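You operate a simulated robot arm through the tools that you are given. There is no shell and no other tool. Be economical: measure what you need, move in short steps, check, and stop when the job is done.

You are at the controls of a simulated two-armed robot. One attempt, no reset.

JOB
Set the dial regulator to 200 kPa, coming up from nought.
Fine: work in the white bay and hold it still while you turn; then stand it in the white dish.

Only the result counts: the job must be done as asked and must still hold three seconds after the hand-in. Knocking over, shifting, dropping, spilling or breaking anything else fails it.

ROBOT AND FRAMES
Two 7-joint arms with two-finger parallel grippers on one trunk, on a base that drives. Base frame: it is fixed to the floor where the robot stands at the start and does not move with it; the origin is under the middle of the robot, x ahead of it, y to its left, z up; the surface under the hand at the start is at about z = 0.85. Readings come in m, rad, newtons and seconds.
The left shoulder is at the start at [0.07, 0.163, 1.17], the right one opposite. With the tool pointing down near the work surface each hand reaches from about 0.4 to 0.88 m from the robot's upright axis, wherever it stands, measured 20 degrees to its own side. Places, roughly: white bay [0.5, 0.2, 0.8]; white dish [0.5, 0.7, 0.9]; yellow regulator knob [0.5, -0.2, 1]. Payload 3.43 kg a hand.
The tool frame of a hand sits at the grasp point between the pads (the TCP): z along the fingers, y along the line on which they close. The tips reach 0.034 m beyond it. Largest opening 0.128 m; finger width 0.024, thickness 0.012; the body of the gripper, 0.048 by 0.13 m, starts 0.096 m behind the TCP.
Orientation is that of the tool frame in the base frame, as a unit quaternion [w, x, y, z]. With the fingers straight down and closing along the base's y, the tool's x points along the base's -x, its y along +y and its z along -z.

CONTROLS
- The arms move only by the tool send_rows. It takes "left_increments", "right_increments" or both (then of equal length, played together; a hand with none holds still); each is one flat list of numbers, 6 for each row, row after row: the shift along the base's x, y, z in m, then the turn, a rotation vector about the base's x, y, z in rad. In form: [dx, dy, dz, ax, ay, az, dx, dy, dz, ax, ay, az, ...]. A call has 1 to 20 rows; each row is the pose to reach, as a shift and turn from the pose commanded when the call began. "left_jaw" and "right_jaw" are, for a hand that has rows, the opening, from 0 (shut) to 1 (fully open), set as the call begins (left out, the last holds). Rows are played at 5 a second. More than 0.05 m and 0.15 rad between two rows, or a gripper value outside its range, and nothing of the call is played. A pose out of reach is approached as far as the arm can. The call stops where the force on the tool passes 40 N (or 10 N more than at its start, if that is more) or the arm is blocked; 0.2 s more then pass. Each finger travels about 0.153 m/s and halts on what it meets, pressing with about 40 N; the grip force reading is that of the motor and also rises with nothing between the fingers. The clock runs only during rows and for 0.2 s after the last one: add rows that repeat a pose to give the fingers time. It gives the time, the measured TCP pose, the force on the tool (base axes), the opening and the grip force at its end, in the units of the frame above (readings bear some noise), with the torque about the TCP (base axes, N m) and any sound that the robot's microphone picked up.
- Cameras (640 x 400 px; columns grow to the right, rows downward): "scene" is now at [0.1357, 0.0307, 1.4054]; the picture's right is [0.34, -0.94, -0.00], its down [-0.48, -0.18, -0.86] and it looks along [0.81, 0.30, -0.51] (base axes); focal length 214 px, centre (320, 200). "left" rides on the left gripper at [0.076, 0.011, -0.16] in its tool frame; the picture's right is [-0.15, 0.99, 0.00], its down [-0.88, -0.13, -0.46] and it looks along [-0.45, -0.07, 0.89] (tool axes); focal length 234 px, centre (320, 200). "right" rides on the right gripper at [0.076, -0.011, -0.16] in its tool frame; the picture's right is [0.15, 0.99, 0.00], its down [-0.88, 0.13, -0.46] and it looks along [-0.45, 0.07, 0.89] (tool axes); focal length 234 px, centre (320, 200). There is no depth. A picture from a camera that has moved, and an enlarged one, comes with that camera's place and axes in the base frame and with its lens.
- snapshot(camera): a new picture of that camera. It takes no simulated time.
- raise_lower(by): slides the trunk up (or, below 0, down) by that many m; the arms and the scene camera ride with it, the base frame stays. It gives what a move gives, with no picture.
- base_move(legs): drives the robot by 1 to 6 legs, each [ahead, left, turn to the left] in m, m and rad, along the robot's own axes; the way and the turn of a leg run together, so that a leg with both is an arc; at most 1.5 m and 3.142 rad a leg. The arms and the cameras ride along, it lands a little off, and it stops where it bumps. It gives what a move gives.
- head_to(pan, tilt): turns the head with the scene camera to pan (to the left, within 1.501 rad either way) and tilt (down, from -0.506 to 1.204), counted from straight ahead of the robot. It gives what a move gives.
- close_up(camera, box): a new picture of the part [left, top, right, bottom] of that camera's present view, enlarged. It takes no simulated time.
- job_done(): hands the job in; it is judged then, once.

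Work in short steps. Places have to be worked out from the pictures, the camera data and where the tool is seen: move nearer, look again, correct. Check each grasp and each placing, and mend what went wrong. You have 120 turns and 108 pictures in all, those below and enlarged ones among them. Open the grippers and draw the arms clear of the work before you hand the job in, unless the task says otherwise; then end with one line.

The tools are called after ">>>" as name(argument=value, ...) on one line, values as JSON. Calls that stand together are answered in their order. send_rows: Moves the arms, as the interface text tells. Its arguments: {"type":"object","properties":{"left_increments":{"type":"array","items":{"type":"number"}},"left_jaw":{"type":"number"},"right_increments":{"type":"array","items":{"type":"number"}},"right_jaw":{"type":"number"}},"required":[]} The other tools are called the same way: raise_lower (by) slides the trunk up or down; base_move (legs) drives the base; head_to (pan, tilt) turns the head that bears the scene camera; snapshot (camera) takes a picture; close_up (camera, box) takes an enlarged picture of a part of a camera's view; job_done () hands the job in.

At the start:

```text
t: 0.0
left_tool_pos: [0.4984, 0.2518, 1.317]
left_tcp_rot: [0.0, -0.001, 1.0, 0.0]
left_ft_force: [-0.2, -1.0, 0.1]
left_wrist_torque: [0.03, 0.01, 0.0]
left_finger_gap: 0.128
left_finger_force: 0.0
right_tool_pos: [0.4951, -0.1628, 1.2432]
right_tcp_rot: [0.0, -0.001, 1.0, 0.0]
right_ft_force: [-0.1, -0.1, -0.2]
right_wrist_torque: [0.01, 0.0, -0.01]
right_finger_gap: 0.1279
right_finger_force: 0.1
trunk travel left (down, up): [-0.65, 0.29]
robot x, y, heading: [0.0017, -0.0003, -0.003]
head pan, tilt: [0.351, 0.536]
```

scene: 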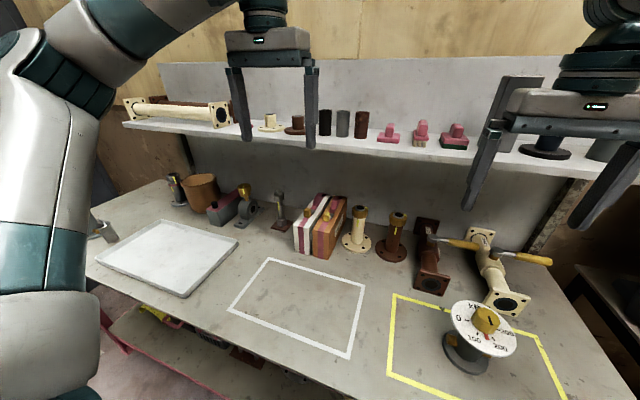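
right: 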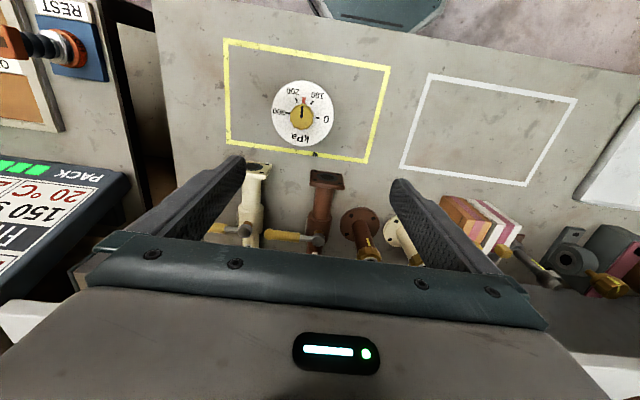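
left: 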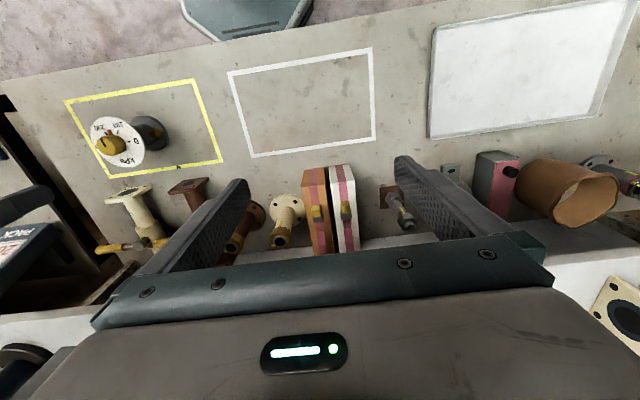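

The regulator stands in the yellow bay; I'll look closer at its dial and shape.

>>> close_up(camera="right", box=[220, 60, 380, 160])

>>> close_up(camera="scene", box=[400, 280, 560, 380])

```text
4.00 times, centred on (300, 110) of right
camera zoom: at [0.4204, -0.1729, 1.4035], right [-0.15, 0.99, 0.0], down [0.88, 0.13, 0.46], along [0.45, 0.07, -0.89], focal length 937 px, centre (400, 560)
```

zoom: 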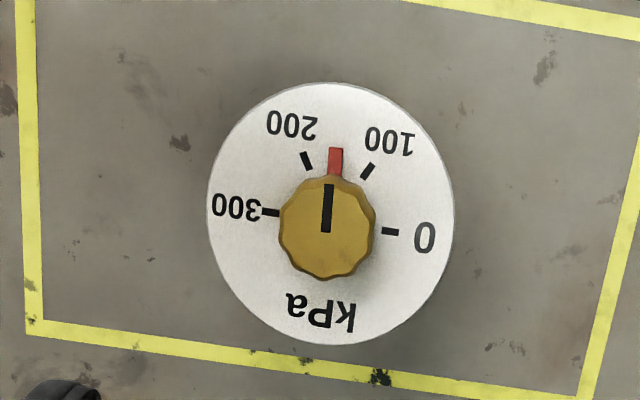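

```text
4.00 times, centred on (480, 330) of scene
camera zoom: at [0.1357, 0.0307, 1.4054], right [0.34, -0.94, 0.0], down [-0.48, -0.18, -0.86], along [0.81, 0.3, -0.51], focal length 858 px, centre (-320, -320)
```

zoom: 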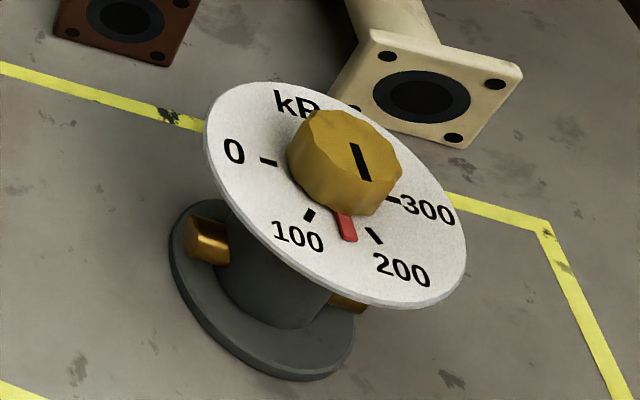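

The pointer now stands near 150, the values rising counter-clockwise seen from above. I turn the head to see the body better.

>>> head_to(pan=-0.35, tilt=0.75)

>>> snapshot(camera="scene")

>>> close_up(camera="left", box=[60, 70, 220, 170])

```text
t: 1.1
left_tool_pos: [0.4973, 0.2514, 1.3164]
left_tcp_rot: [0.0, 0.0, 1.0, 0.0]
left_ft_force: [-0.2, -0.4, 0.1]
left_wrist_torque: [0.02, 0.02, 0.01]
left_finger_gap: 0.1281
left_finger_force: 0.1
right_tool_pos: [0.4951, -0.1615, 1.2436]
right_tcp_rot: [0.0, -0.001, 1.0, 0.0]
right_ft_force: [0.4, 0.6, 0.5]
right_wrist_torque: [-0.01, 0.01, -0.01]
right_finger_gap: 0.128
right_finger_force: 0.0
trunk travel left (down, up): [-0.65, 0.29]
robot x, y, heading: [0.0001, -0.0003, -0.001]
head pan, tilt: [-0.351, 0.75]
```

```text
102 pictures are left
camera scene: at [0.1289, -0.0287, 1.3868], right [-0.34, -0.94, 0.0], down [-0.64, 0.23, -0.73], along [0.69, -0.25, -0.68], focal length 214 px, centre (320, 200)
```

scene: 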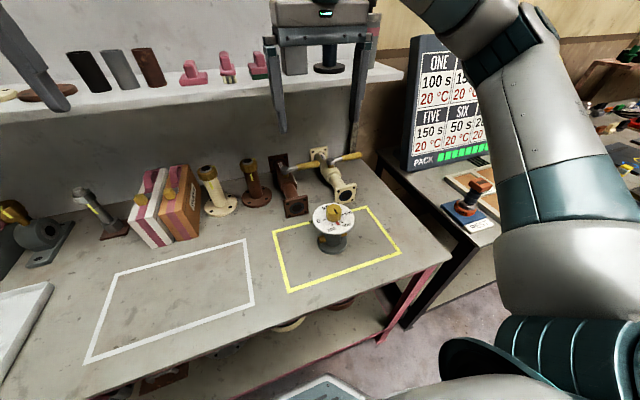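

```text
4.00 times, centred on (140, 120) of left
camera zoom: at [0.4203, 0.2634, 1.4749], right [0.15, 0.99, 0.0], down [0.88, -0.13, 0.46], along [0.45, -0.07, -0.89], focal length 937 px, centre (1040, 520)
```

zoom: 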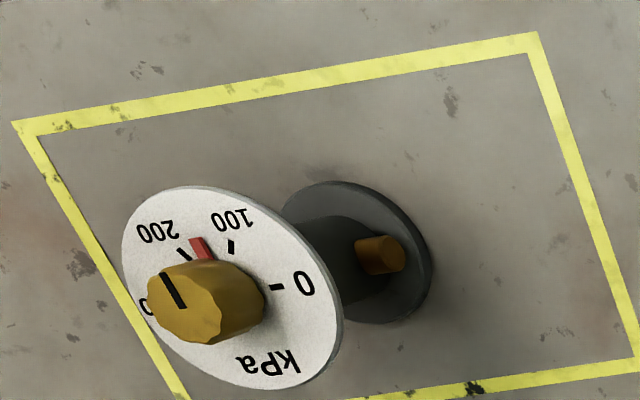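

Working values: table z≈0.85, regulator axis ≈(0.474,−0.194), dial z≈0.96, cylinder with ports at z≈0.90. I'll bring the left hand to a near-horizontal pose pointing −y (camera up) while moving the right hand aside.

>>> send_rows(left_increments=[0, 0.003, -0.007, -0.0678, 0.0678, 0.0967, 0, 0.007, -0.014, -0.1355, 0.1355, 0.1934, 0, 0.01, -0.021, -0.2033, 0.2033, 0.2901, 0, 0.014, -0.028, -0.271, 0.271, 0.3869, 0, 0.018, -0.035, -0.3388, 0.3388, 0.4836, 0, 0.021, -0.042, -0.4065, 0.4065, 0.5803, 0, 0.025, -0.05, -0.4743, 0.4743, 0.677, -0.005, 0.028, -0.057, -0.542, 0.542, 0.7737, -0.01, 0.032, -0.064, -0.6098, 0.6098, 0.8704, -0.01, 0.035, -0.071, -0.6775, 0.6775, 0.9671, -0.015, 0.04, -0.078, -0.7453, 0.7453, 1.0639, -0.02, 0.043, -0.085, -0.813, 0.813, 1.1606, -0.023, 0.046, -0.092, -0.8808, 0.8808, 1.2573, -0.023, 0.05, -0.1, -0.9485, 0.9485, 1.354], right_increments=[0, -0.015, 0, 0, 0, 0, 0, -0.03, 0, 0, 0, 0, 0, -0.045, 0, 0, 0, 0, 0, -0.06, 0, 0, 0, 0, 0, -0.075, 0, 0, 0, 0, 0, -0.09, 0, 0, 0, 0, 0, -0.105, 0, 0, 0, 0, 0, -0.12, 0, 0, 0, 0, 0, -0.135, 0, 0, 0, 0, 0, -0.15, 0, 0, 0, 0, 0, -0.165, 0, 0, 0, 0, 0, -0.18, 0, 0, 0, 0, 0, -0.19, 0, 0, 0, 0, 0, -0.2, 0, 0, 0, 0])

>>> snapshot(camera="scene")

>>> snapshot(camera="left")

```text
t: 4.1
left_tool_pos: [0.4731, 0.3013, 1.2163]
left_tcp_rot: [0.406, 0.579, -0.578, 0.407]
left_ft_force: [-0.3, 0.5, 1.0]
left_wrist_torque: [0.01, -0.04, 0.02]
left_finger_gap: 0.1279
left_finger_force: 0.1
right_tool_pos: [0.4952, -0.3628, 1.244]
right_tcp_rot: [0.001, 0.001, 1.0, 0.0]
right_ft_force: [-0.6, -0.1, -0.2]
right_wrist_torque: [0.04, 0.01, -0.01]
right_finger_gap: 0.1278
right_finger_force: 0.1
trunk travel left (down, up): [-0.65, 0.29]
robot x, y, heading: [0.0011, -0.0002, -0.002]
head pan, tilt: [-0.351, 0.75]
```

```text
100 pictures are left
camera scene: at [0.1276, -0.0284, 1.3869], right [-0.34, -0.94, 0.0], down [-0.64, 0.23, -0.73], along [0.69, -0.25, -0.68], focal length 214 px, centre (320, 200)
```

scene: 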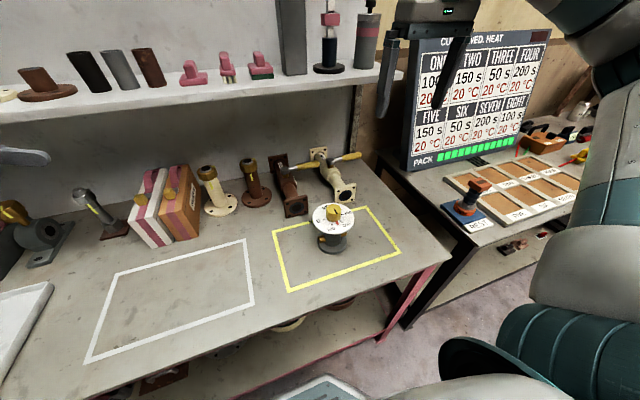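

```text
99 pictures are left
camera left: at [0.4598, 0.4265, 1.3409], right [-0.99, 0.05, -0.14], down [0.13, 0.73, -0.67], along [0.07, -0.68, -0.73], focal length 234 px, centre (320, 200)
```

left: 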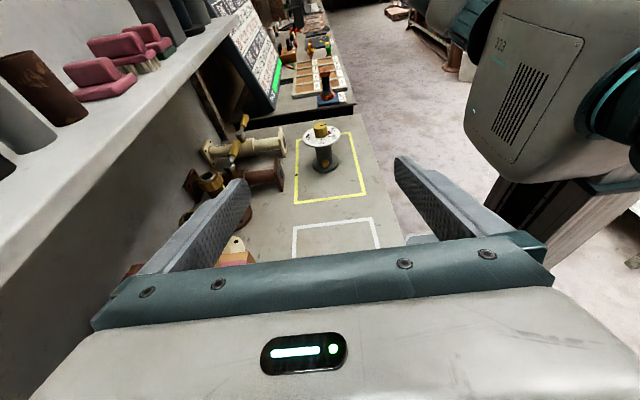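

The left hand is posed as planned. I bring it down and nearer, short of the regulator.

>>> send_rows(left_increments=[0, -0.03, -0.03, 0, 0, 0, 0, -0.06, -0.06, 0, 0, 0, 0, -0.09, -0.09, 0, 0, 0, 0, -0.12, -0.12, 0, 0, 0, 0, -0.15, -0.15, 0, 0, 0, 0, -0.18, -0.18, 0, 0, 0, 0, -0.22, -0.21, 0, 0, 0, 0, -0.26, -0.24, 0, 0, 0, 0, -0.29, -0.27, 0, 0, 0])

>>> snapshot(camera="left")

>>> snapshot(camera="scene")

```text
t: 6.1
left_tool_pos: [0.4757, 0.0106, 0.942]
left_tcp_rot: [0.405, 0.58, -0.579, 0.406]
left_ft_force: [0.3, -0.3, -0.3]
left_wrist_torque: [0.0, 0.0, 0.01]
left_finger_gap: 0.128
left_finger_force: 0.1
right_tool_pos: [0.4961, -0.3631, 1.2428]
right_tcp_rot: [0.0, 0.0, 1.0, 0.0]
right_ft_force: [-0.4, -0.8, 0.7]
right_wrist_torque: [0.0, 0.01, 0.0]
right_finger_gap: 0.128
right_finger_force: 0.1
trunk travel left (down, up): [-0.65, 0.29]
robot x, y, heading: [-0.0046, 0.0033, -0.006]
head pan, tilt: [-0.351, 0.75]
```

```text
98 pictures are left
camera left: at [0.4621, 0.1354, 1.0672], right [-0.99, 0.05, -0.14], down [0.13, 0.73, -0.67], along [0.07, -0.68, -0.73], focal length 234 px, centre (320, 200)
```

left: 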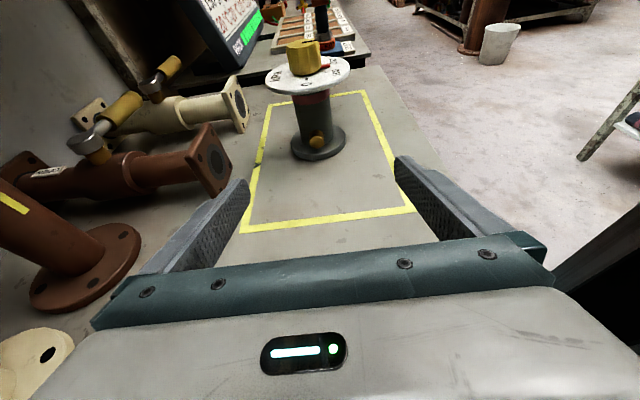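

```text
97 pictures are left
camera scene: at [0.1294, -0.0294, 1.3867], right [-0.34, -0.94, 0.0], down [-0.64, 0.23, -0.73], along [0.69, -0.25, -0.68], focal length 214 px, centre (320, 200)
```

scene: 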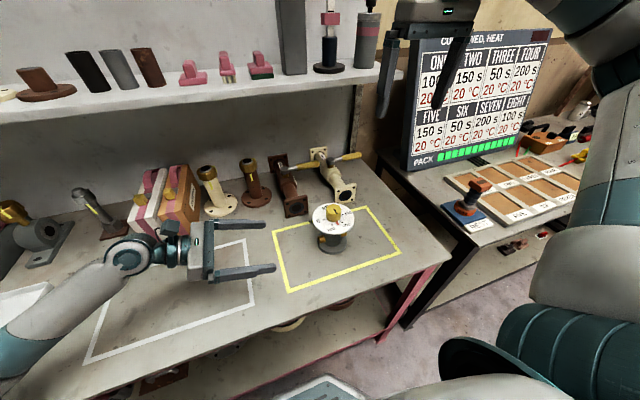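

I enlarge the regulator to find the grip height.

>>> close_up(camera="left", box=[240, 30, 400, 180])

```text
2.67 times, centred on (320, 105) of left
camera zoom: at [0.4621, 0.1354, 1.0672], right [-0.99, 0.05, -0.14], down [0.13, 0.73, -0.67], along [0.07, -0.68, -0.73], focal length 624 px, centre (320, 453)
```

zoom: 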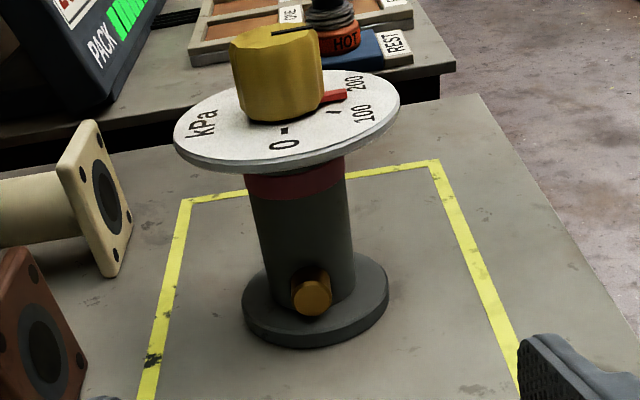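

Grip height chosen z≈0.905 on the grey cylinder below the red band and above the port. I lower and then advance so that the fingers straddle the cylinder.

>>> send_rows(left_increments=[0.001, 0, -0.018, 0, 0, 0, 0.001, 0, -0.037, 0, 0, 0, 0.002, -0.03, -0.037, 0, 0, 0, 0.002, -0.06, -0.037, 0, 0, 0, 0.002, -0.09, -0.037, 0, 0, 0, 0.002, -0.12, -0.037, 0, 0, 0, 0.002, -0.14, -0.037, 0, 0, 0, 0.002, -0.16, -0.037, 0, 0, 0])

>>> snapshot(camera="left")

>>> close_up(camera="scene", box=[220, 170, 420, 295])

```text
t: 8.1
left_tool_pos: [0.5025, 0.0012, 0.9709]
left_tcp_rot: [0.309, 0.604, -0.563, 0.471]
left_ft_force: [0.1, 0.4, -0.3]
left_wrist_torque: [-0.05, 0.02, -0.08]
left_finger_gap: 0.128
left_finger_force: 0.1
right_tool_pos: [0.5149, -0.2305, 1.2471]
right_tcp_rot: [0.008, -0.081, 0.997, 0.01]
right_ft_force: [0.5, -0.8, -0.9]
right_wrist_torque: [0.06, 0.05, 0.03]
right_finger_gap: 0.1284
right_finger_force: 0.1
trunk travel left (down, up): [-0.65, 0.29]
robot x, y, heading: [-0.0142, 0.0742, 0.163]
head pan, tilt: [-0.351, 0.75]
stopped in row 8 (left hand): the arm was blocked; the commanded pose is now the measured one
```

```text
95 pictures are left
camera left: at [0.4488, 0.1148, 1.0968], right [-0.95, -0.11, -0.29], down [0.1, 0.78, -0.62], along [0.3, -0.62, -0.73], focal length 234 px, centre (320, 200)
```

left: 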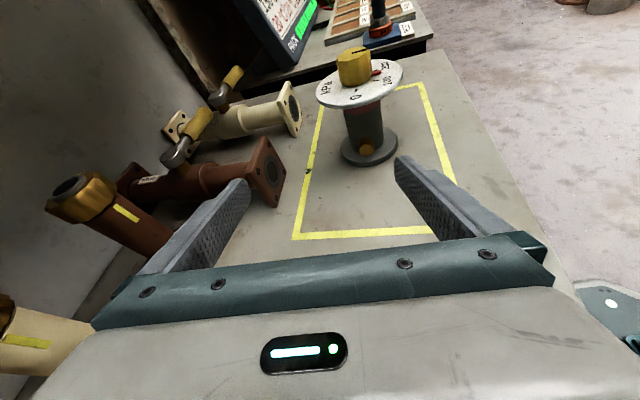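

```text
3.20 times, centred on (320, 232) of scene
camera zoom: at [0.0979, 0.0388, 1.389], right [-0.19, -0.98, -0.02], down [-0.66, 0.14, -0.74], along [0.73, -0.12, -0.67], focal length 686 px, centre (320, 96)
```

zoom: 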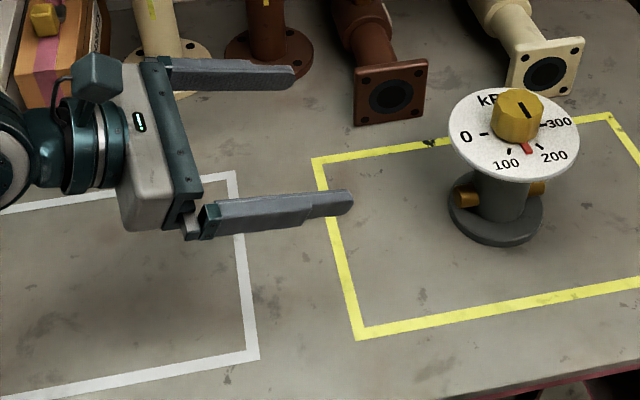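

The base was pushed round: some part of the left arm pressed on something. I look to the left to find what it touches.

>>> head_to(pan=0.7, tilt=0.75)

>>> snapshot(camera="scene")

```text
t: 9.4
left_tool_pos: [0.5013, 0.0016, 0.9738]
left_tcp_rot: [0.31, 0.602, -0.564, 0.473]
left_ft_force: [0.8, -0.1, 0.7]
left_wrist_torque: [0.0, 0.04, 0.0]
left_finger_gap: 0.1278
left_finger_force: 0.0
right_tool_pos: [0.5138, -0.2263, 1.2513]
right_tcp_rot: [0.011, -0.082, 0.997, 0.008]
right_ft_force: [0.6, 0.0, 0.0]
right_wrist_torque: [-0.01, -0.03, 0.0]
right_finger_gap: 0.1282
right_finger_force: 0.0
trunk travel left (down, up): [-0.65, 0.29]
robot x, y, heading: [-0.013, 0.0734, 0.162]
head pan, tilt: [0.7, 0.75]
```

```text
93 pictures are left
camera scene: at [0.0681, 0.1206, 1.3911], right [0.76, -0.65, 0.0], down [-0.43, -0.51, -0.75], along [0.49, 0.57, -0.66], focal length 214 px, centre (320, 200)
```

scene: 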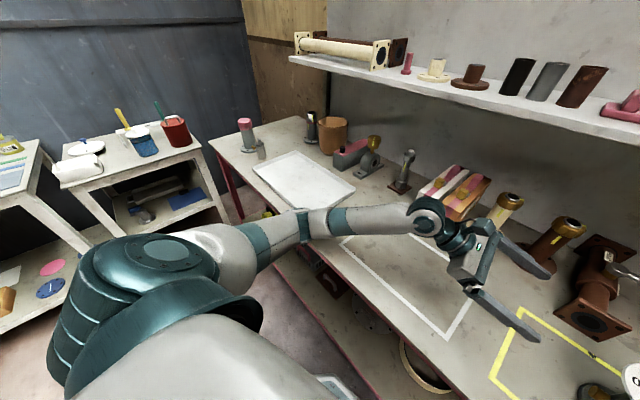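

The forearm rests on the table's front edge. I raise the trunk (arm rides up off it), then square the base back up.

>>> raise_lower(by=0.25)

>>> base_move(legs=[[0, 0, -0.162], [0.013, -0.073, 0]])

>>> snapshot(camera="scene")

```text
t: 11.9
left_tool_pos: [0.5152, 0.0097, 1.2084]
left_tcp_rot: [0.328, 0.603, -0.557, 0.467]
left_ft_force: [-0.2, 0.0, -0.4]
left_wrist_torque: [-0.03, 0.05, 0.02]
left_finger_gap: 0.1279
left_finger_force: 0.1
right_tool_pos: [0.5343, -0.2116, 1.4931]
right_tcp_rot: [0.0, -0.076, 0.997, 0.0]
right_ft_force: [0.6, 0.0, -0.4]
right_wrist_torque: [0.0, 0.01, -0.02]
right_finger_gap: 0.1279
right_finger_force: 0.1
trunk travel left (down, up): [-0.9, 0.04]
robot x, y, heading: [-0.0095, 0.0718, 0.153]
head pan, tilt: [0.7, 0.75]
```

```text
t: 13.6
left_tool_pos: [0.5112, -0.1353, 1.2092]
left_tcp_rot: [-0.364, -0.557, 0.602, -0.442]
left_ft_force: [-0.1, 0.1, 0.4]
left_wrist_torque: [-0.01, -0.01, -0.03]
left_finger_gap: 0.1283
left_finger_force: 0.1
right_tool_pos: [0.4943, -0.3567, 1.4971]
right_tcp_rot: [0.001, 0.002, 1.0, -0.003]
right_ft_force: [0.3, 0.9, 0.0]
right_wrist_torque: [-0.12, 0.03, 0.03]
right_finger_gap: 0.128
right_finger_force: 0.1
trunk travel left (down, up): [-0.9, 0.04]
robot x, y, heading: [-0.0004, 0.0029, -0.008]
head pan, tilt: [0.7, 0.75]
```

```text
92 pictures are left
camera scene: at [0.1153, 0.0621, 1.6365], right [0.64, -0.77, 0.01], down [-0.52, -0.44, -0.73], along [0.56, 0.46, -0.68], focal length 214 px, centre (320, 200)
```

scene: 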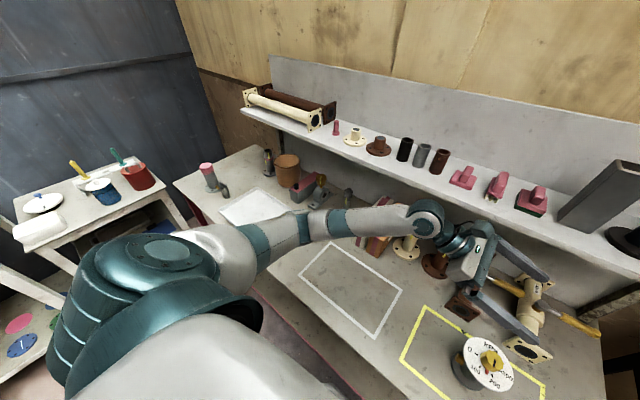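

Trunk is up and base squared; orientation is off by about 0.13 rad about y. I correct it, back away to y≈0.02, and go down to z≈0.98, watching the base pose.

>>> send_rows(left_increments=[-0.01, 0.04, 0, -0.002, 0.04, -0.003, -0.02, 0.08, 0, -0.004, 0.08, -0.006, -0.033, 0.12, 0, -0.006, 0.127, -0.009, -0.033, 0.155, -0.02, -0.006, 0.127, -0.009, -0.033, 0.155, -0.06, -0.006, 0.127, -0.009, -0.033, 0.155, -0.1, -0.006, 0.127, -0.009, -0.033, 0.155, -0.14, -0.006, 0.127, -0.009, -0.033, 0.155, -0.18, -0.006, 0.127, -0.009, -0.033, 0.155, -0.22, -0.006, 0.127, -0.009])

>>> snapshot(camera="scene")

```text
t: 15.6
left_tool_pos: [0.4786, 0.0136, 0.9858]
left_tcp_rot: [0.404, 0.581, -0.58, 0.403]
left_ft_force: [0.7, 0.8, 0.3]
left_wrist_torque: [0.05, 0.02, -0.01]
left_finger_gap: 0.1279
left_finger_force: 0.1
right_tool_pos: [0.4952, -0.3663, 1.4929]
right_tcp_rot: [0.001, 0.002, 1.0, 0.0]
right_ft_force: [0.1, 0.6, 0.1]
right_wrist_torque: [0.04, -0.01, -0.01]
right_finger_gap: 0.1278
right_finger_force: 0.0
trunk travel left (down, up): [-0.9, 0.04]
robot x, y, heading: [0.0011, -0.0044, -0.005]
head pan, tilt: [0.7, 0.75]
```

```text
91 pictures are left
camera scene: at [0.1168, 0.0513, 1.6368], right [0.64, -0.77, 0.0], down [-0.52, -0.44, -0.73], along [0.56, 0.47, -0.68], focal length 214 px, centre (320, 200)
```

scene: 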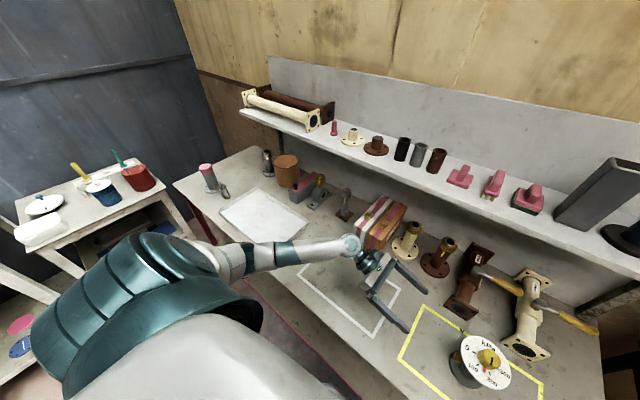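

Base undisturbed and the forearm now slopes down clear of the edge. I lower to z≈0.905 and advance part way.

>>> send_rows(left_increments=[0, 0, -0.04, 0, 0, 0, 0, 0, -0.08, 0, 0, 0, 0, -0.03, -0.08, 0, 0, 0, 0, -0.06, -0.08, 0, 0, 0, 0, -0.09, -0.08, 0, 0, 0])

>>> snapshot(camera="left")

```text
t: 16.8
left_tool_pos: [0.4795, -0.0799, 0.9075]
left_tcp_rot: [0.403, 0.582, -0.58, 0.403]
left_ft_force: [1.3, -0.3, 0.3]
left_wrist_torque: [-0.01, 0.01, -0.01]
left_finger_gap: 0.1282
left_finger_force: 0.0
right_tool_pos: [0.4949, -0.3663, 1.4931]
right_tcp_rot: [0.001, 0.001, 1.0, 0.0]
right_ft_force: [0.0, 0.6, -0.5]
right_wrist_torque: [0.04, 0.02, -0.03]
right_finger_gap: 0.1281
right_finger_force: 0.0
trunk travel left (down, up): [-0.9, 0.04]
robot x, y, heading: [0.0003, -0.0008, -0.006]
head pan, tilt: [0.7, 0.75]
```

```text
90 pictures are left
camera left: at [0.4674, 0.0452, 1.0329], right [-0.99, 0.05, -0.14], down [0.13, 0.73, -0.67], along [0.07, -0.68, -0.73], focal length 234 px, centre (320, 200)
```

left: 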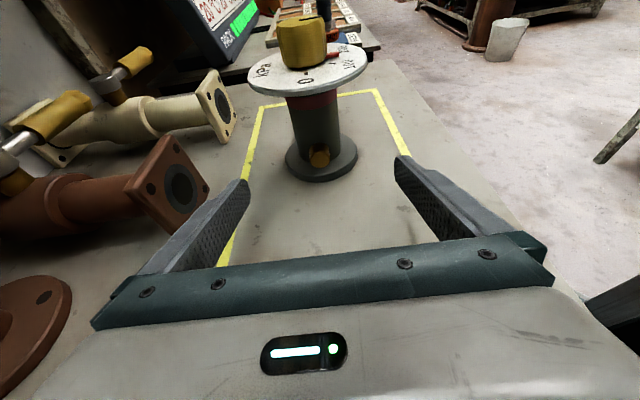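

Aligned; the brown flange clears the far finger by about 4 cm. I advance the last 0.115 m and look.

>>> send_rows(left_increments=[0, -0.025, -0.001, 0, 0, 0, 0, -0.05, -0.002, 0, 0, 0, 0, -0.075, -0.002, 0, 0, 0, 0, -0.095, -0.002, 0, 0, 0, 0, -0.115, -0.002, 0, 0, 0])

>>> snapshot(camera="left")

>>> head_to(pan=-0.3, tilt=0.95)

>>> snapshot(camera="scene")

```text
t: 18.0
left_tool_pos: [0.4798, -0.1937, 0.9027]
left_tcp_rot: [0.404, 0.581, -0.58, 0.404]
left_ft_force: [0.0, 0.5, 0.3]
left_wrist_torque: [0.02, 0.02, 0.01]
left_finger_gap: 0.128
left_finger_force: 0.2
right_tool_pos: [0.4952, -0.367, 1.4939]
right_tcp_rot: [0.001, 0.002, 1.0, -0.001]
right_ft_force: [-1.5, 0.9, -0.3]
right_wrist_torque: [0.03, 0.0, -0.02]
right_finger_gap: 0.1279
right_finger_force: 0.0
trunk travel left (down, up): [-0.9, 0.04]
robot x, y, heading: [0.0013, -0.0037, -0.007]
head pan, tilt: [0.7, 0.75]
```

```text
89 pictures are left
camera left: at [0.4665, -0.0699, 1.0284], right [-0.99, 0.05, -0.14], down [0.13, 0.73, -0.67], along [0.07, -0.68, -0.73], focal length 234 px, centre (320, 200)
```

left: 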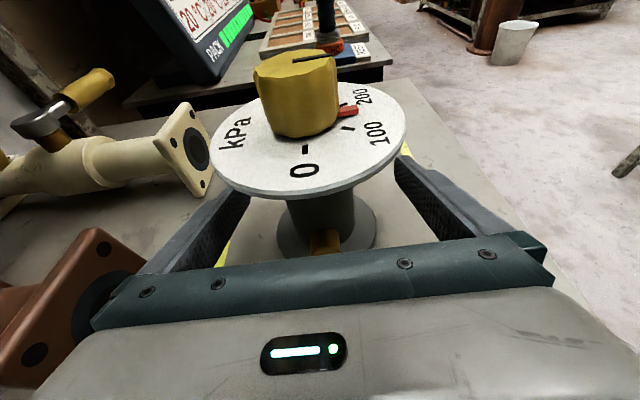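

```text
t: 19.3
left_tool_pos: [0.4799, -0.1924, 0.903]
left_tcp_rot: [0.403, 0.582, -0.58, 0.404]
left_ft_force: [0.2, 0.2, 1.1]
left_wrist_torque: [-0.04, -0.03, 0.04]
left_finger_gap: 0.1279
left_finger_force: 0.1
right_tool_pos: [0.4947, -0.3641, 1.4945]
right_tcp_rot: [0.001, 0.001, 1.0, 0.0]
right_ft_force: [0.2, 0.4, -0.5]
right_wrist_torque: [0.01, -0.01, -0.02]
right_finger_gap: 0.1281
right_finger_force: 0.0
trunk travel left (down, up): [-0.9, 0.04]
robot x, y, heading: [0.0034, 0.0014, -0.007]
head pan, tilt: [-0.3, 0.949]
```

```text
88 pictures are left
camera scene: at [0.1223, -0.023, 1.6212], right [-0.3, -0.95, 0.0], down [-0.78, 0.24, -0.58], along [0.56, -0.17, -0.81], focal length 214 px, centre (320, 200)
```

scene: 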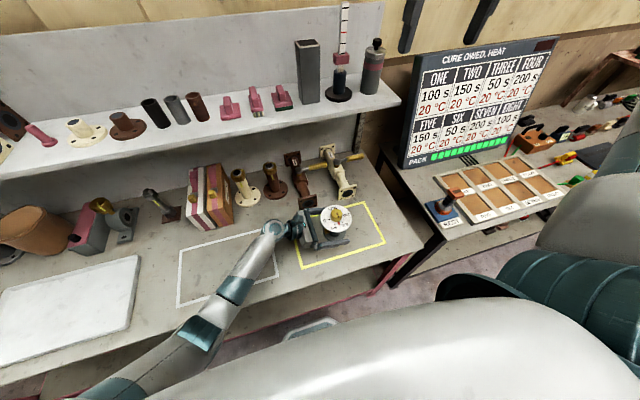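

The fingers straddle the cylinder under the dial. I close.

>>> send_rows(left_increments=[0, 0, 0, 0, 0, 0, 0, 0, 0, 0, 0, 0, 0, 0, 0, 0, 0, 0, 0, 0, 0, 0, 0, 0], left_jaw=0)

>>> snapshot(camera="left")

```text
t: 20.3
left_tool_pos: [0.4798, -0.1922, 0.9026]
left_tcp_rot: [0.404, 0.581, -0.58, 0.403]
left_ft_force: [1.6, 0.9, -0.1]
left_wrist_torque: [0.13, -0.32, 0.06]
left_finger_gap: 0.0512
left_finger_force: 40.0
right_tool_pos: [0.4971, -0.3657, 1.4949]
right_tcp_rot: [0.001, 0.002, 1.0, 0.0]
right_ft_force: [0.0, -0.4, -0.1]
right_wrist_torque: [-0.02, -0.01, -0.03]
right_finger_gap: 0.1282
right_finger_force: 0.0
trunk travel left (down, up): [-0.9, 0.04]
robot x, y, heading: [0.0032, -0.0019, -0.005]
head pan, tilt: [-0.3, 0.949]
```

```text
87 pictures are left
camera left: at [0.4668, -0.0685, 1.0286], right [-0.99, 0.05, -0.14], down [0.13, 0.73, -0.67], along [0.07, -0.68, -0.73], focal length 234 px, centre (320, 200)
```

left: 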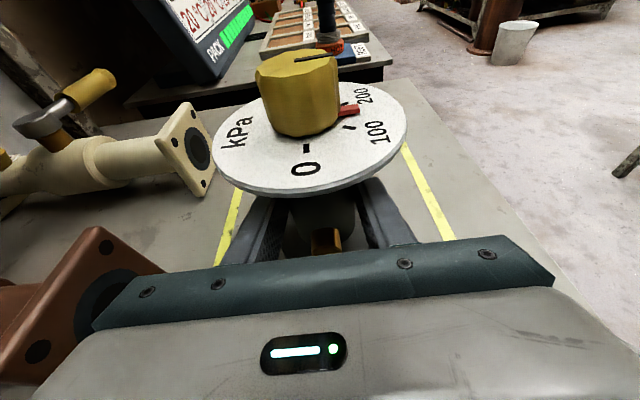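

Held at 51 mm. Lift 6 cm and carry toward the white bay, half way first.

>>> send_rows(left_increments=[0, 0, 0.02, 0, 0, 0, 0, 0, 0.04, 0, 0, 0, 0, 0, 0.06, 0, 0, 0, 0, 0.035, 0.07, 0, 0, 0, 0, 0.07, 0.07, 0, 0, 0, 0, 0.105, 0.07, 0, 0, 0, 0, 0.14, 0.07, 0, 0, 0, 0, 0.175, 0.07, 0, 0, 0, 0, 0.21, 0.07, 0, 0, 0])

>>> snapshot(camera="scene")

```text
t: 22.3
left_tool_pos: [0.4784, 0.0136, 0.9725]
left_tcp_rot: [0.404, 0.581, -0.58, 0.404]
left_ft_force: [-0.4, 0.1, -5.7]
left_wrist_torque: [0.03, 0.01, -0.01]
left_finger_gap: 0.0511
left_finger_force: 39.6
right_tool_pos: [0.4945, -0.3644, 1.4943]
right_tcp_rot: [0.001, 0.001, 1.0, -0.001]
right_ft_force: [-0.6, 0.2, 0.2]
right_wrist_torque: [-0.05, 0.02, -0.02]
right_finger_gap: 0.1275
right_finger_force: 0.0
trunk travel left (down, up): [-0.9, 0.04]
robot x, y, heading: [0.0004, 0.0015, -0.011]
head pan, tilt: [-0.3, 0.949]
```

```text
86 pictures are left
camera scene: at [0.1225, -0.0215, 1.6212], right [-0.3, -0.95, 0.0], down [-0.78, 0.24, -0.58], along [0.55, -0.18, -0.81], focal length 214 px, centre (320, 200)
```

scene: 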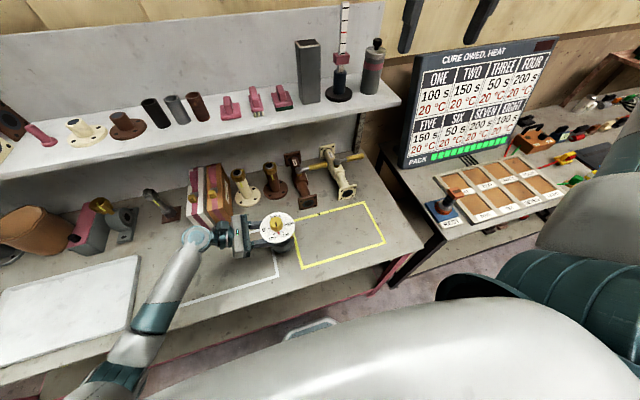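

Carrying is stable. Continue to bay centre (y≈0.215), still raised.

>>> send_rows(left_increments=[0, 0.035, 0, 0, 0, 0, 0, 0.07, 0, 0, 0, 0, 0, 0.105, 0, 0, 0, 0, 0, 0.14, 0, 0, 0, 0, 0, 0.175, 0, 0, 0, 0, 0, 0.203, 0, 0, 0, 0])

>>> head_to(pan=0.35, tilt=0.95)

>>> snapshot(camera="scene")

```text
t: 23.7
left_tool_pos: [0.4775, 0.2224, 0.9733]
left_tcp_rot: [0.405, 0.58, -0.58, 0.403]
left_ft_force: [-0.6, -0.2, -5.7]
left_wrist_torque: [0.02, -0.01, -0.03]
left_finger_gap: 0.051
left_finger_force: 40.2
right_tool_pos: [0.4954, -0.3635, 1.4941]
right_tcp_rot: [0.002, 0.002, 1.0, 0.0]
right_ft_force: [0.0, -0.5, -0.2]
right_wrist_torque: [-0.01, 0.02, 0.01]
right_finger_gap: 0.1279
right_finger_force: 0.0
trunk travel left (down, up): [-0.9, 0.04]
robot x, y, heading: [0.002, 0.0032, -0.009]
head pan, tilt: [-0.3, 0.949]
```

```text
t: 24.7
left_tool_pos: [0.4772, 0.221, 0.9741]
left_tcp_rot: [0.404, 0.582, -0.58, 0.404]
left_ft_force: [0.7, 0.1, -5.1]
left_wrist_torque: [0.05, 0.01, -0.03]
left_finger_gap: 0.0509
left_finger_force: 40.0
right_tool_pos: [0.4952, -0.3654, 1.4936]
right_tcp_rot: [0.001, 0.002, 1.0, 0.0]
right_ft_force: [0.0, 0.2, -0.6]
right_wrist_torque: [0.0, -0.04, 0.03]
right_finger_gap: 0.128
right_finger_force: 0.1
trunk travel left (down, up): [-0.9, 0.04]
robot x, y, heading: [0.0023, 0.0007, -0.006]
head pan, tilt: [0.351, 0.949]
```

```text
85 pictures are left
camera scene: at [0.1218, 0.0239, 1.6212], right [0.34, -0.94, 0.0], down [-0.77, -0.28, -0.58], along [0.55, 0.2, -0.81], focal length 214 px, centre (320, 200)
```

scene: 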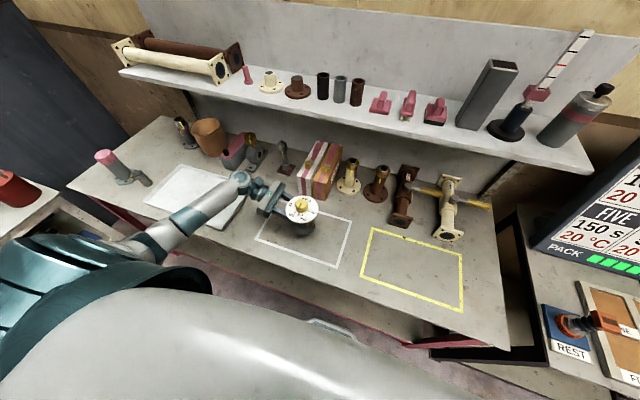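

Over the bay. Lower onto the table gently.

>>> send_rows(left_increments=[0, 0, -0.025, 0, 0, 0, 0, 0, -0.045, 0, 0, 0, 0, 0, -0.06, 0, 0, 0, 0, 0, -0.066, 0, 0, 0, 0, 0, -0.07, 0, 0, 0, 0, 0, -0.071, 0, 0, 0])

>>> close_up(camera="scene", box=[220, 170, 380, 290])

>>> close_up(camera="left", box=[200, 40, 440, 190])

```text
t: 26.1
left_tool_pos: [0.4796, 0.218, 0.9075]
left_tcp_rot: [0.404, 0.58, -0.579, 0.406]
left_ft_force: [6.3, 1.0, 34.5]
left_wrist_torque: [-0.06, 0.87, 0.22]
left_finger_gap: 0.0511
left_finger_force: 39.7
right_tool_pos: [0.4923, -0.3662, 1.4961]
right_tcp_rot: [0.002, 0.002, 1.0, 0.001]
right_ft_force: [0.0, -0.3, 0.7]
right_wrist_torque: [0.01, 0.02, -0.01]
right_finger_gap: 0.1281
right_finger_force: 0.1
trunk travel left (down, up): [-0.9, 0.04]
robot x, y, heading: [0.0025, 0.0007, 0.0]
head pan, tilt: [0.351, 0.949]
```

```text
3.33 times, centred on (300, 230) of scene
camera zoom: at [0.1191, 0.0221, 1.6215], right [0.34, -0.94, 0.0], down [-0.76, -0.28, -0.58], along [0.55, 0.2, -0.81], focal length 715 px, centre (387, 100)
```

zoom: 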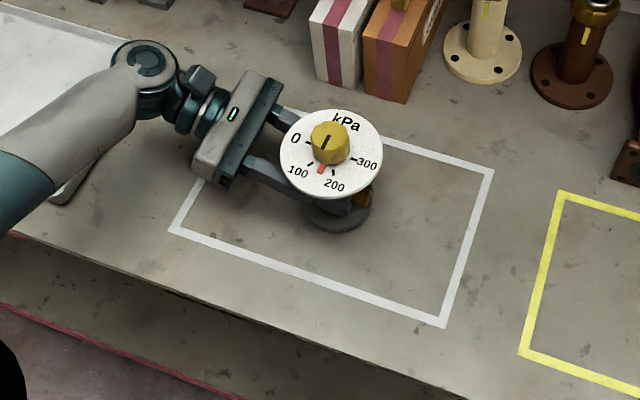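

```text
2.67 times, centred on (320, 115) of left
camera zoom: at [0.4664, 0.3429, 1.0334], right [-0.99, 0.05, -0.14], down [0.13, 0.73, -0.67], along [0.07, -0.68, -0.73], focal length 624 px, centre (320, 427)
```

zoom: 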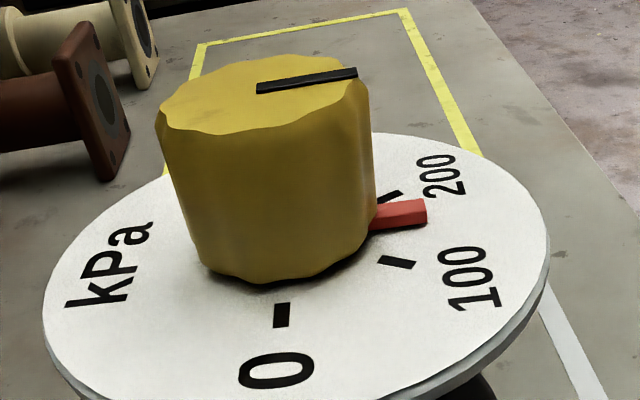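

Regulator stands in the bay, pressed a bit hard (34 N). I relieve it by 4 mm while bringing the right hand over the knob at z≈1.16, jaw partly closed.

>>> send_rows(left_increments=[0, 0, 0.002, 0, 0, 0, 0, 0, 0.004, 0, 0, 0, 0, 0, 0.004, 0, 0, 0, 0, 0, 0.004, 0, 0, 0, 0, 0, 0.004, 0, 0, 0, 0, 0, 0.004, 0, 0, 0, 0, 0, 0.004, 0, 0, 0, 0, 0, 0.004, 0, 0, 0, 0, 0, 0.004, 0, 0, 0, 0, 0, 0.004, 0, 0, 0, 0, 0, 0.004, 0, 0, 0, 0, 0, 0.004, 0, 0, 0, 0, 0, 0.004, 0, 0, 0, 0, 0, 0.004, 0, 0, 0], right_increments=[-0.001, 0.042, -0.024, 0, 0, 0, -0.002, 0.084, -0.048, 0, 0, 0, -0.003, 0.126, -0.072, 0, 0, 0, -0.004, 0.168, -0.096, 0, 0, 0, -0.005, 0.21, -0.12, 0, 0, 0, -0.006, 0.252, -0.144, 0, 0, 0, -0.007, 0.294, -0.168, 0, 0, 0, -0.008, 0.336, -0.192, 0, 0, 0, -0.01, 0.378, -0.216, 0, 0, 0, -0.011, 0.42, -0.24, 0, 0, 0, -0.012, 0.462, -0.264, 0, 0, 0, -0.013, 0.504, -0.288, 0, 0, 0, -0.014, 0.546, -0.312, 0, 0, 0, -0.015, 0.582, -0.334, 0, 0, 0], right_jaw=0.6)

>>> snapshot(camera="right")

>>> snapshot(camera="scene")

```text
t: 29.1
left_tool_pos: [0.479, 0.22, 0.9101]
left_tcp_rot: [0.404, 0.581, -0.579, 0.405]
left_ft_force: [0.3, -1.7, 0.6]
left_wrist_torque: [0.2, -0.03, -0.03]
left_finger_gap: 0.0509
left_finger_force: 40.2
right_tool_pos: [0.4783, 0.2217, 1.1549]
right_tcp_rot: [0.001, 0.002, 1.0, -0.001]
right_ft_force: [-0.2, 1.1, 0.4]
right_wrist_torque: [-0.03, 0.0, 0.05]
right_finger_gap: 0.0767
right_finger_force: 0.1
trunk travel left (down, up): [-0.9, 0.04]
robot x, y, heading: [0.0007, -0.0005, -0.009]
head pan, tilt: [0.351, 0.949]
```

```text
82 pictures are left
camera right: at [0.4035, 0.2113, 1.3157], right [-0.14, 0.99, 0.0], down [0.88, 0.13, 0.46], along [0.45, 0.06, -0.89], focal length 234 px, centre (320, 200)
```

right: 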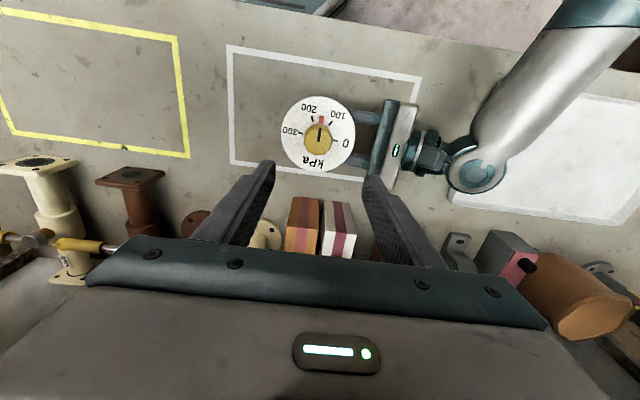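

```text
81 pictures are left
camera scene: at [0.1211, 0.0259, 1.6212], right [0.34, -0.94, 0.0], down [-0.77, -0.28, -0.58], along [0.55, 0.2, -0.81], focal length 214 px, centre (320, 200)
```

scene: 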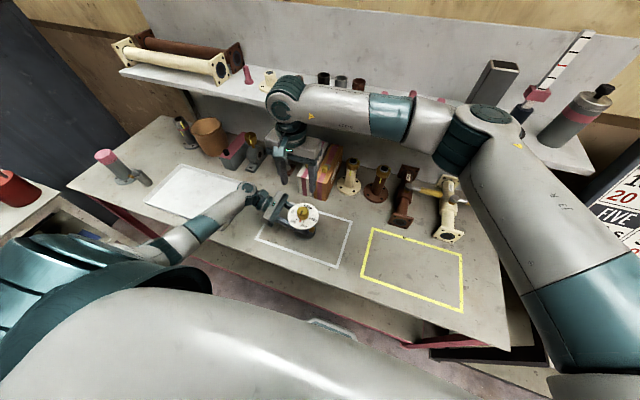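

Knob axis computes to ≈(0.476,0.220), under the TCP. I descend to TCP z≈1.008 so the tips stay above the pointer.

>>> send_rows(right_increments=[-0.001, -0.001, -0.03, 0, 0, 0, -0.002, -0.001, -0.06, 0, 0, 0, -0.002, -0.001, -0.09, 0, 0, 0, -0.002, -0.001, -0.115, 0, 0, 0, -0.002, -0.001, -0.132, 0, 0, 0, -0.002, -0.001, -0.147, 0, 0, 0])

>>> snapshot(camera="right")

>>> close_up(camera="left", box=[200, 0, 440, 190])

```text
t: 30.5
left_tool_pos: [0.4791, 0.2195, 0.9089]
left_tcp_rot: [0.403, 0.582, -0.579, 0.404]
left_ft_force: [-1.2, -0.7, -0.9]
left_wrist_torque: [-0.03, -0.21, -0.06]
left_finger_gap: 0.0506
left_finger_force: 39.7
right_tool_pos: [0.4767, 0.2184, 1.0117]
right_tcp_rot: [0.002, 0.001, 1.0, 0.0]
right_ft_force: [0.1, -0.1, 0.0]
right_wrist_torque: [0.0, 0.02, -0.01]
right_finger_gap: 0.0766
right_finger_force: 0.1
trunk travel left (down, up): [-0.9, 0.04]
robot x, y, heading: [0.0027, 0.0001, -0.006]
head pan, tilt: [0.351, 0.949]
```

```text
80 pictures are left
camera right: at [0.4017, 0.208, 1.172], right [-0.14, 0.99, 0.0], down [0.88, 0.13, 0.46], along [0.45, 0.07, -0.89], focal length 234 px, centre (320, 200)
```

right: 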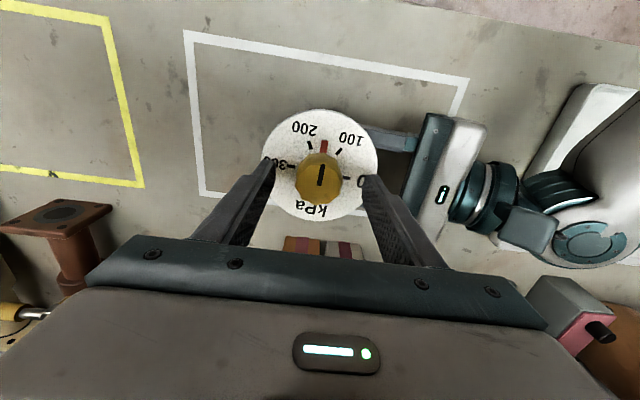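

```text
2.11 times, centred on (320, 95) of left
camera zoom: at [0.466, 0.3441, 1.035], right [-0.99, 0.05, -0.14], down [0.13, 0.73, -0.67], along [0.07, -0.68, -0.73], focal length 493 px, centre (320, 421)
```

zoom: 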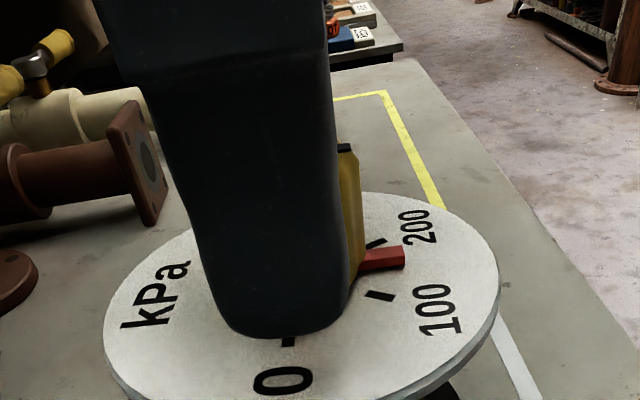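

Tips straddle the knob just above the dial. I close the right jaw on the knob.

>>> send_rows(right_increments=[0, 0, 0, 0, 0, 0, 0, 0, 0, 0, 0, 0, 0, 0, 0, 0, 0, 0], right_jaw=0)

>>> close_up(camera="right", box=[220, 90, 420, 230])

```text
t: 31.3
left_tool_pos: [0.4787, 0.22, 0.9092]
left_tcp_rot: [0.404, 0.58, -0.58, 0.403]
left_ft_force: [-0.9, 3.1, -1.5]
left_wrist_torque: [-0.5, 0.13, -0.03]
left_finger_gap: 0.051
left_finger_force: 40.2
right_tool_pos: [0.477, 0.2185, 1.0117]
right_tcp_rot: [0.001, 0.002, 1.0, -0.001]
right_ft_force: [-0.9, -4.3, 0.3]
right_wrist_torque: [0.11, -0.09, 0.0]
right_finger_gap: 0.0389
right_finger_force: 39.9
trunk travel left (down, up): [-0.9, 0.04]
robot x, y, heading: [-0.0014, -0.001, -0.006]
head pan, tilt: [0.351, 0.949]
```

```text
2.86 times, centred on (320, 160) of right
camera zoom: at [0.4018, 0.2078, 1.172], right [-0.14, 0.99, 0.0], down [0.88, 0.13, 0.46], along [0.45, 0.06, -0.89], focal length 669 px, centre (320, 314)
```

zoom: 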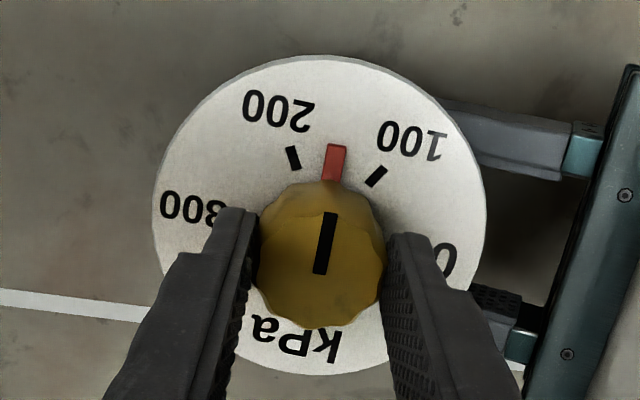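

Knob gripped (39 mm). Trial turn clockwise (toward 0) by 0.42 rad.

>>> send_rows(right_increments=[0, 0, 0, 0, 0, -0.14, 0, 0, 0, 0, 0, -0.28, 0, 0, 0, 0, 0, -0.42])

>>> close_up(camera="right", box=[220, 90, 420, 230])

```text
t: 32.1
left_tool_pos: [0.479, 0.2188, 0.9094]
left_tcp_rot: [-0.405, -0.58, 0.58, -0.403]
left_ft_force: [1.5, -11.4, 2.5]
left_wrist_torque: [0.52, 0.45, 0.0]
left_finger_gap: 0.0511
left_finger_force: 39.9
right_tool_pos: [0.478, 0.2173, 1.0117]
right_tcp_rot: [0.0, 0.21, 0.978, 0.001]
right_ft_force: [-1.8, 11.6, -2.9]
right_wrist_torque: [0.68, -0.23, 0.03]
right_finger_gap: 0.0389
right_finger_force: 40.0
trunk travel left (down, up): [-0.9, 0.04]
robot x, y, heading: [-0.0004, -0.0008, -0.001]
head pan, tilt: [0.351, 0.949]
```

```text
2.86 times, centred on (320, 160) of right
camera zoom: at [0.4046, 0.2383, 1.1723], right [0.27, 0.96, 0.0], down [0.86, -0.24, 0.46], along [0.44, -0.12, -0.89], focal length 669 px, centre (320, 314)
```

zoom: 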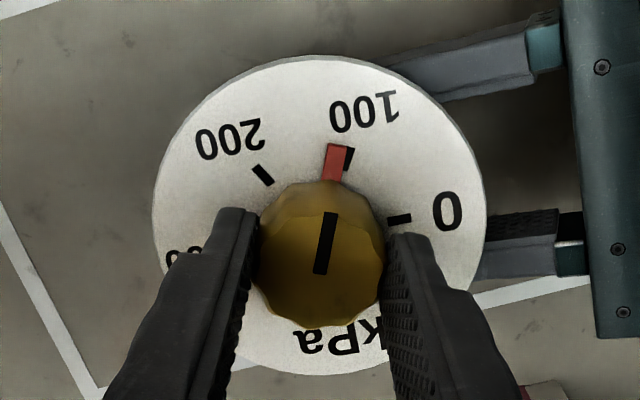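

The knob follows well. Continue toward 0.

>>> send_rows(right_increments=[0, 0.001, 0, 0, 0, -0.14, 0, 0.001, 0, 0, 0, -0.28, 0, 0.001, 0, 0, 0, -0.42, 0, 0.001, 0, 0, 0, -0.56, 0, 0.001, 0, 0, 0, -0.7])

>>> close_up(camera="right", box=[220, 90, 420, 230])

```text
t: 33.3
left_tool_pos: [0.4792, 0.2204, 0.9097]
left_tcp_rot: [0.404, 0.581, -0.58, 0.404]
left_ft_force: [-1.8, -16.6, 9.9]
left_wrist_torque: [0.46, -0.07, 0.03]
left_finger_gap: 0.0509
left_finger_force: 40.0
right_tool_pos: [0.4785, 0.2174, 1.0121]
right_tcp_rot: [0.0, 0.533, 0.846, 0.001]
right_ft_force: [1.5, 17.2, -9.5]
right_wrist_torque: [1.2, -0.17, -0.01]
right_finger_gap: 0.0388
right_finger_force: 40.4
trunk travel left (down, up): [-0.9, 0.04]
robot x, y, heading: [0.0006, -0.0009, -0.005]
head pan, tilt: [0.351, 0.949]
```

```text
2.86 times, centred on (320, 160) of right
camera zoom: at [0.4365, 0.2815, 1.1728], right [0.83, 0.56, 0.0], down [0.5, -0.74, 0.46], along [0.25, -0.38, -0.89], focal length 669 px, centre (320, 314)
```

zoom: 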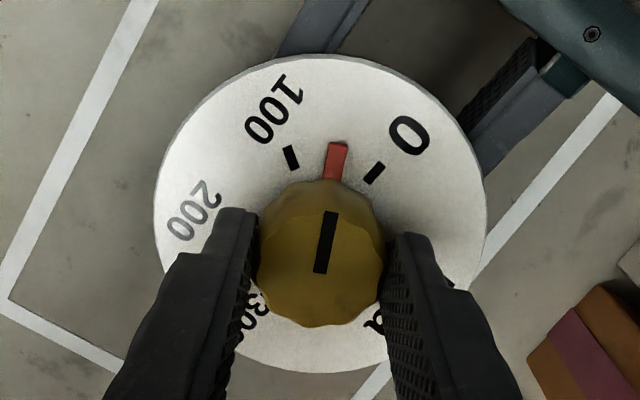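

About 40 kPa now. Continue another 0.42 rad, easing the side load by small shifts.

>>> send_rows(right_increments=[0, 0.0015, -0.001, 0, 0, -0.14, 0, 0.0015, -0.001, 0, 0, -0.28, 0, 0.0015, -0.001, 0, 0, -0.42])

>>> close_up(camera="right", box=[220, 90, 420, 230])

```text
t: 34.1
left_tool_pos: [0.4797, 0.2202, 0.9091]
left_tcp_rot: [0.402, 0.582, -0.581, 0.402]
left_ft_force: [6.5, -0.8, 0.6]
left_wrist_torque: [-0.83, -0.08, 0.18]
left_finger_gap: 0.0509
left_finger_force: 39.6
right_tool_pos: [0.4789, 0.2178, 1.0134]
right_tcp_rot: [0.001, 0.698, 0.716, -0.001]
right_ft_force: [-2.1, -2.2, 11.8]
right_wrist_torque: [-0.39, 0.15, -0.02]
right_finger_gap: 0.0393
right_finger_force: 39.9
trunk travel left (down, up): [-0.9, 0.04]
robot x, y, heading: [0.0011, 0.0022, -0.005]
head pan, tilt: [0.351, 0.949]
```

```text
2.86 times, centred on (320, 160) of right
camera zoom: at [0.4666, 0.2942, 1.1726], right [0.99, 0.17, 0.0], down [0.15, -0.88, 0.46], along [0.08, -0.45, -0.89], focal length 669 px, centre (320, 314)
```

zoom: 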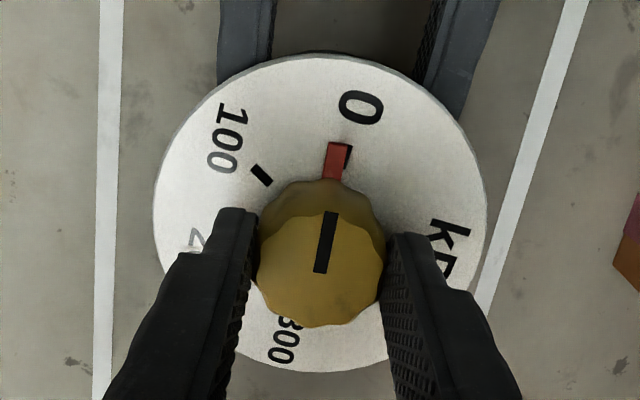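

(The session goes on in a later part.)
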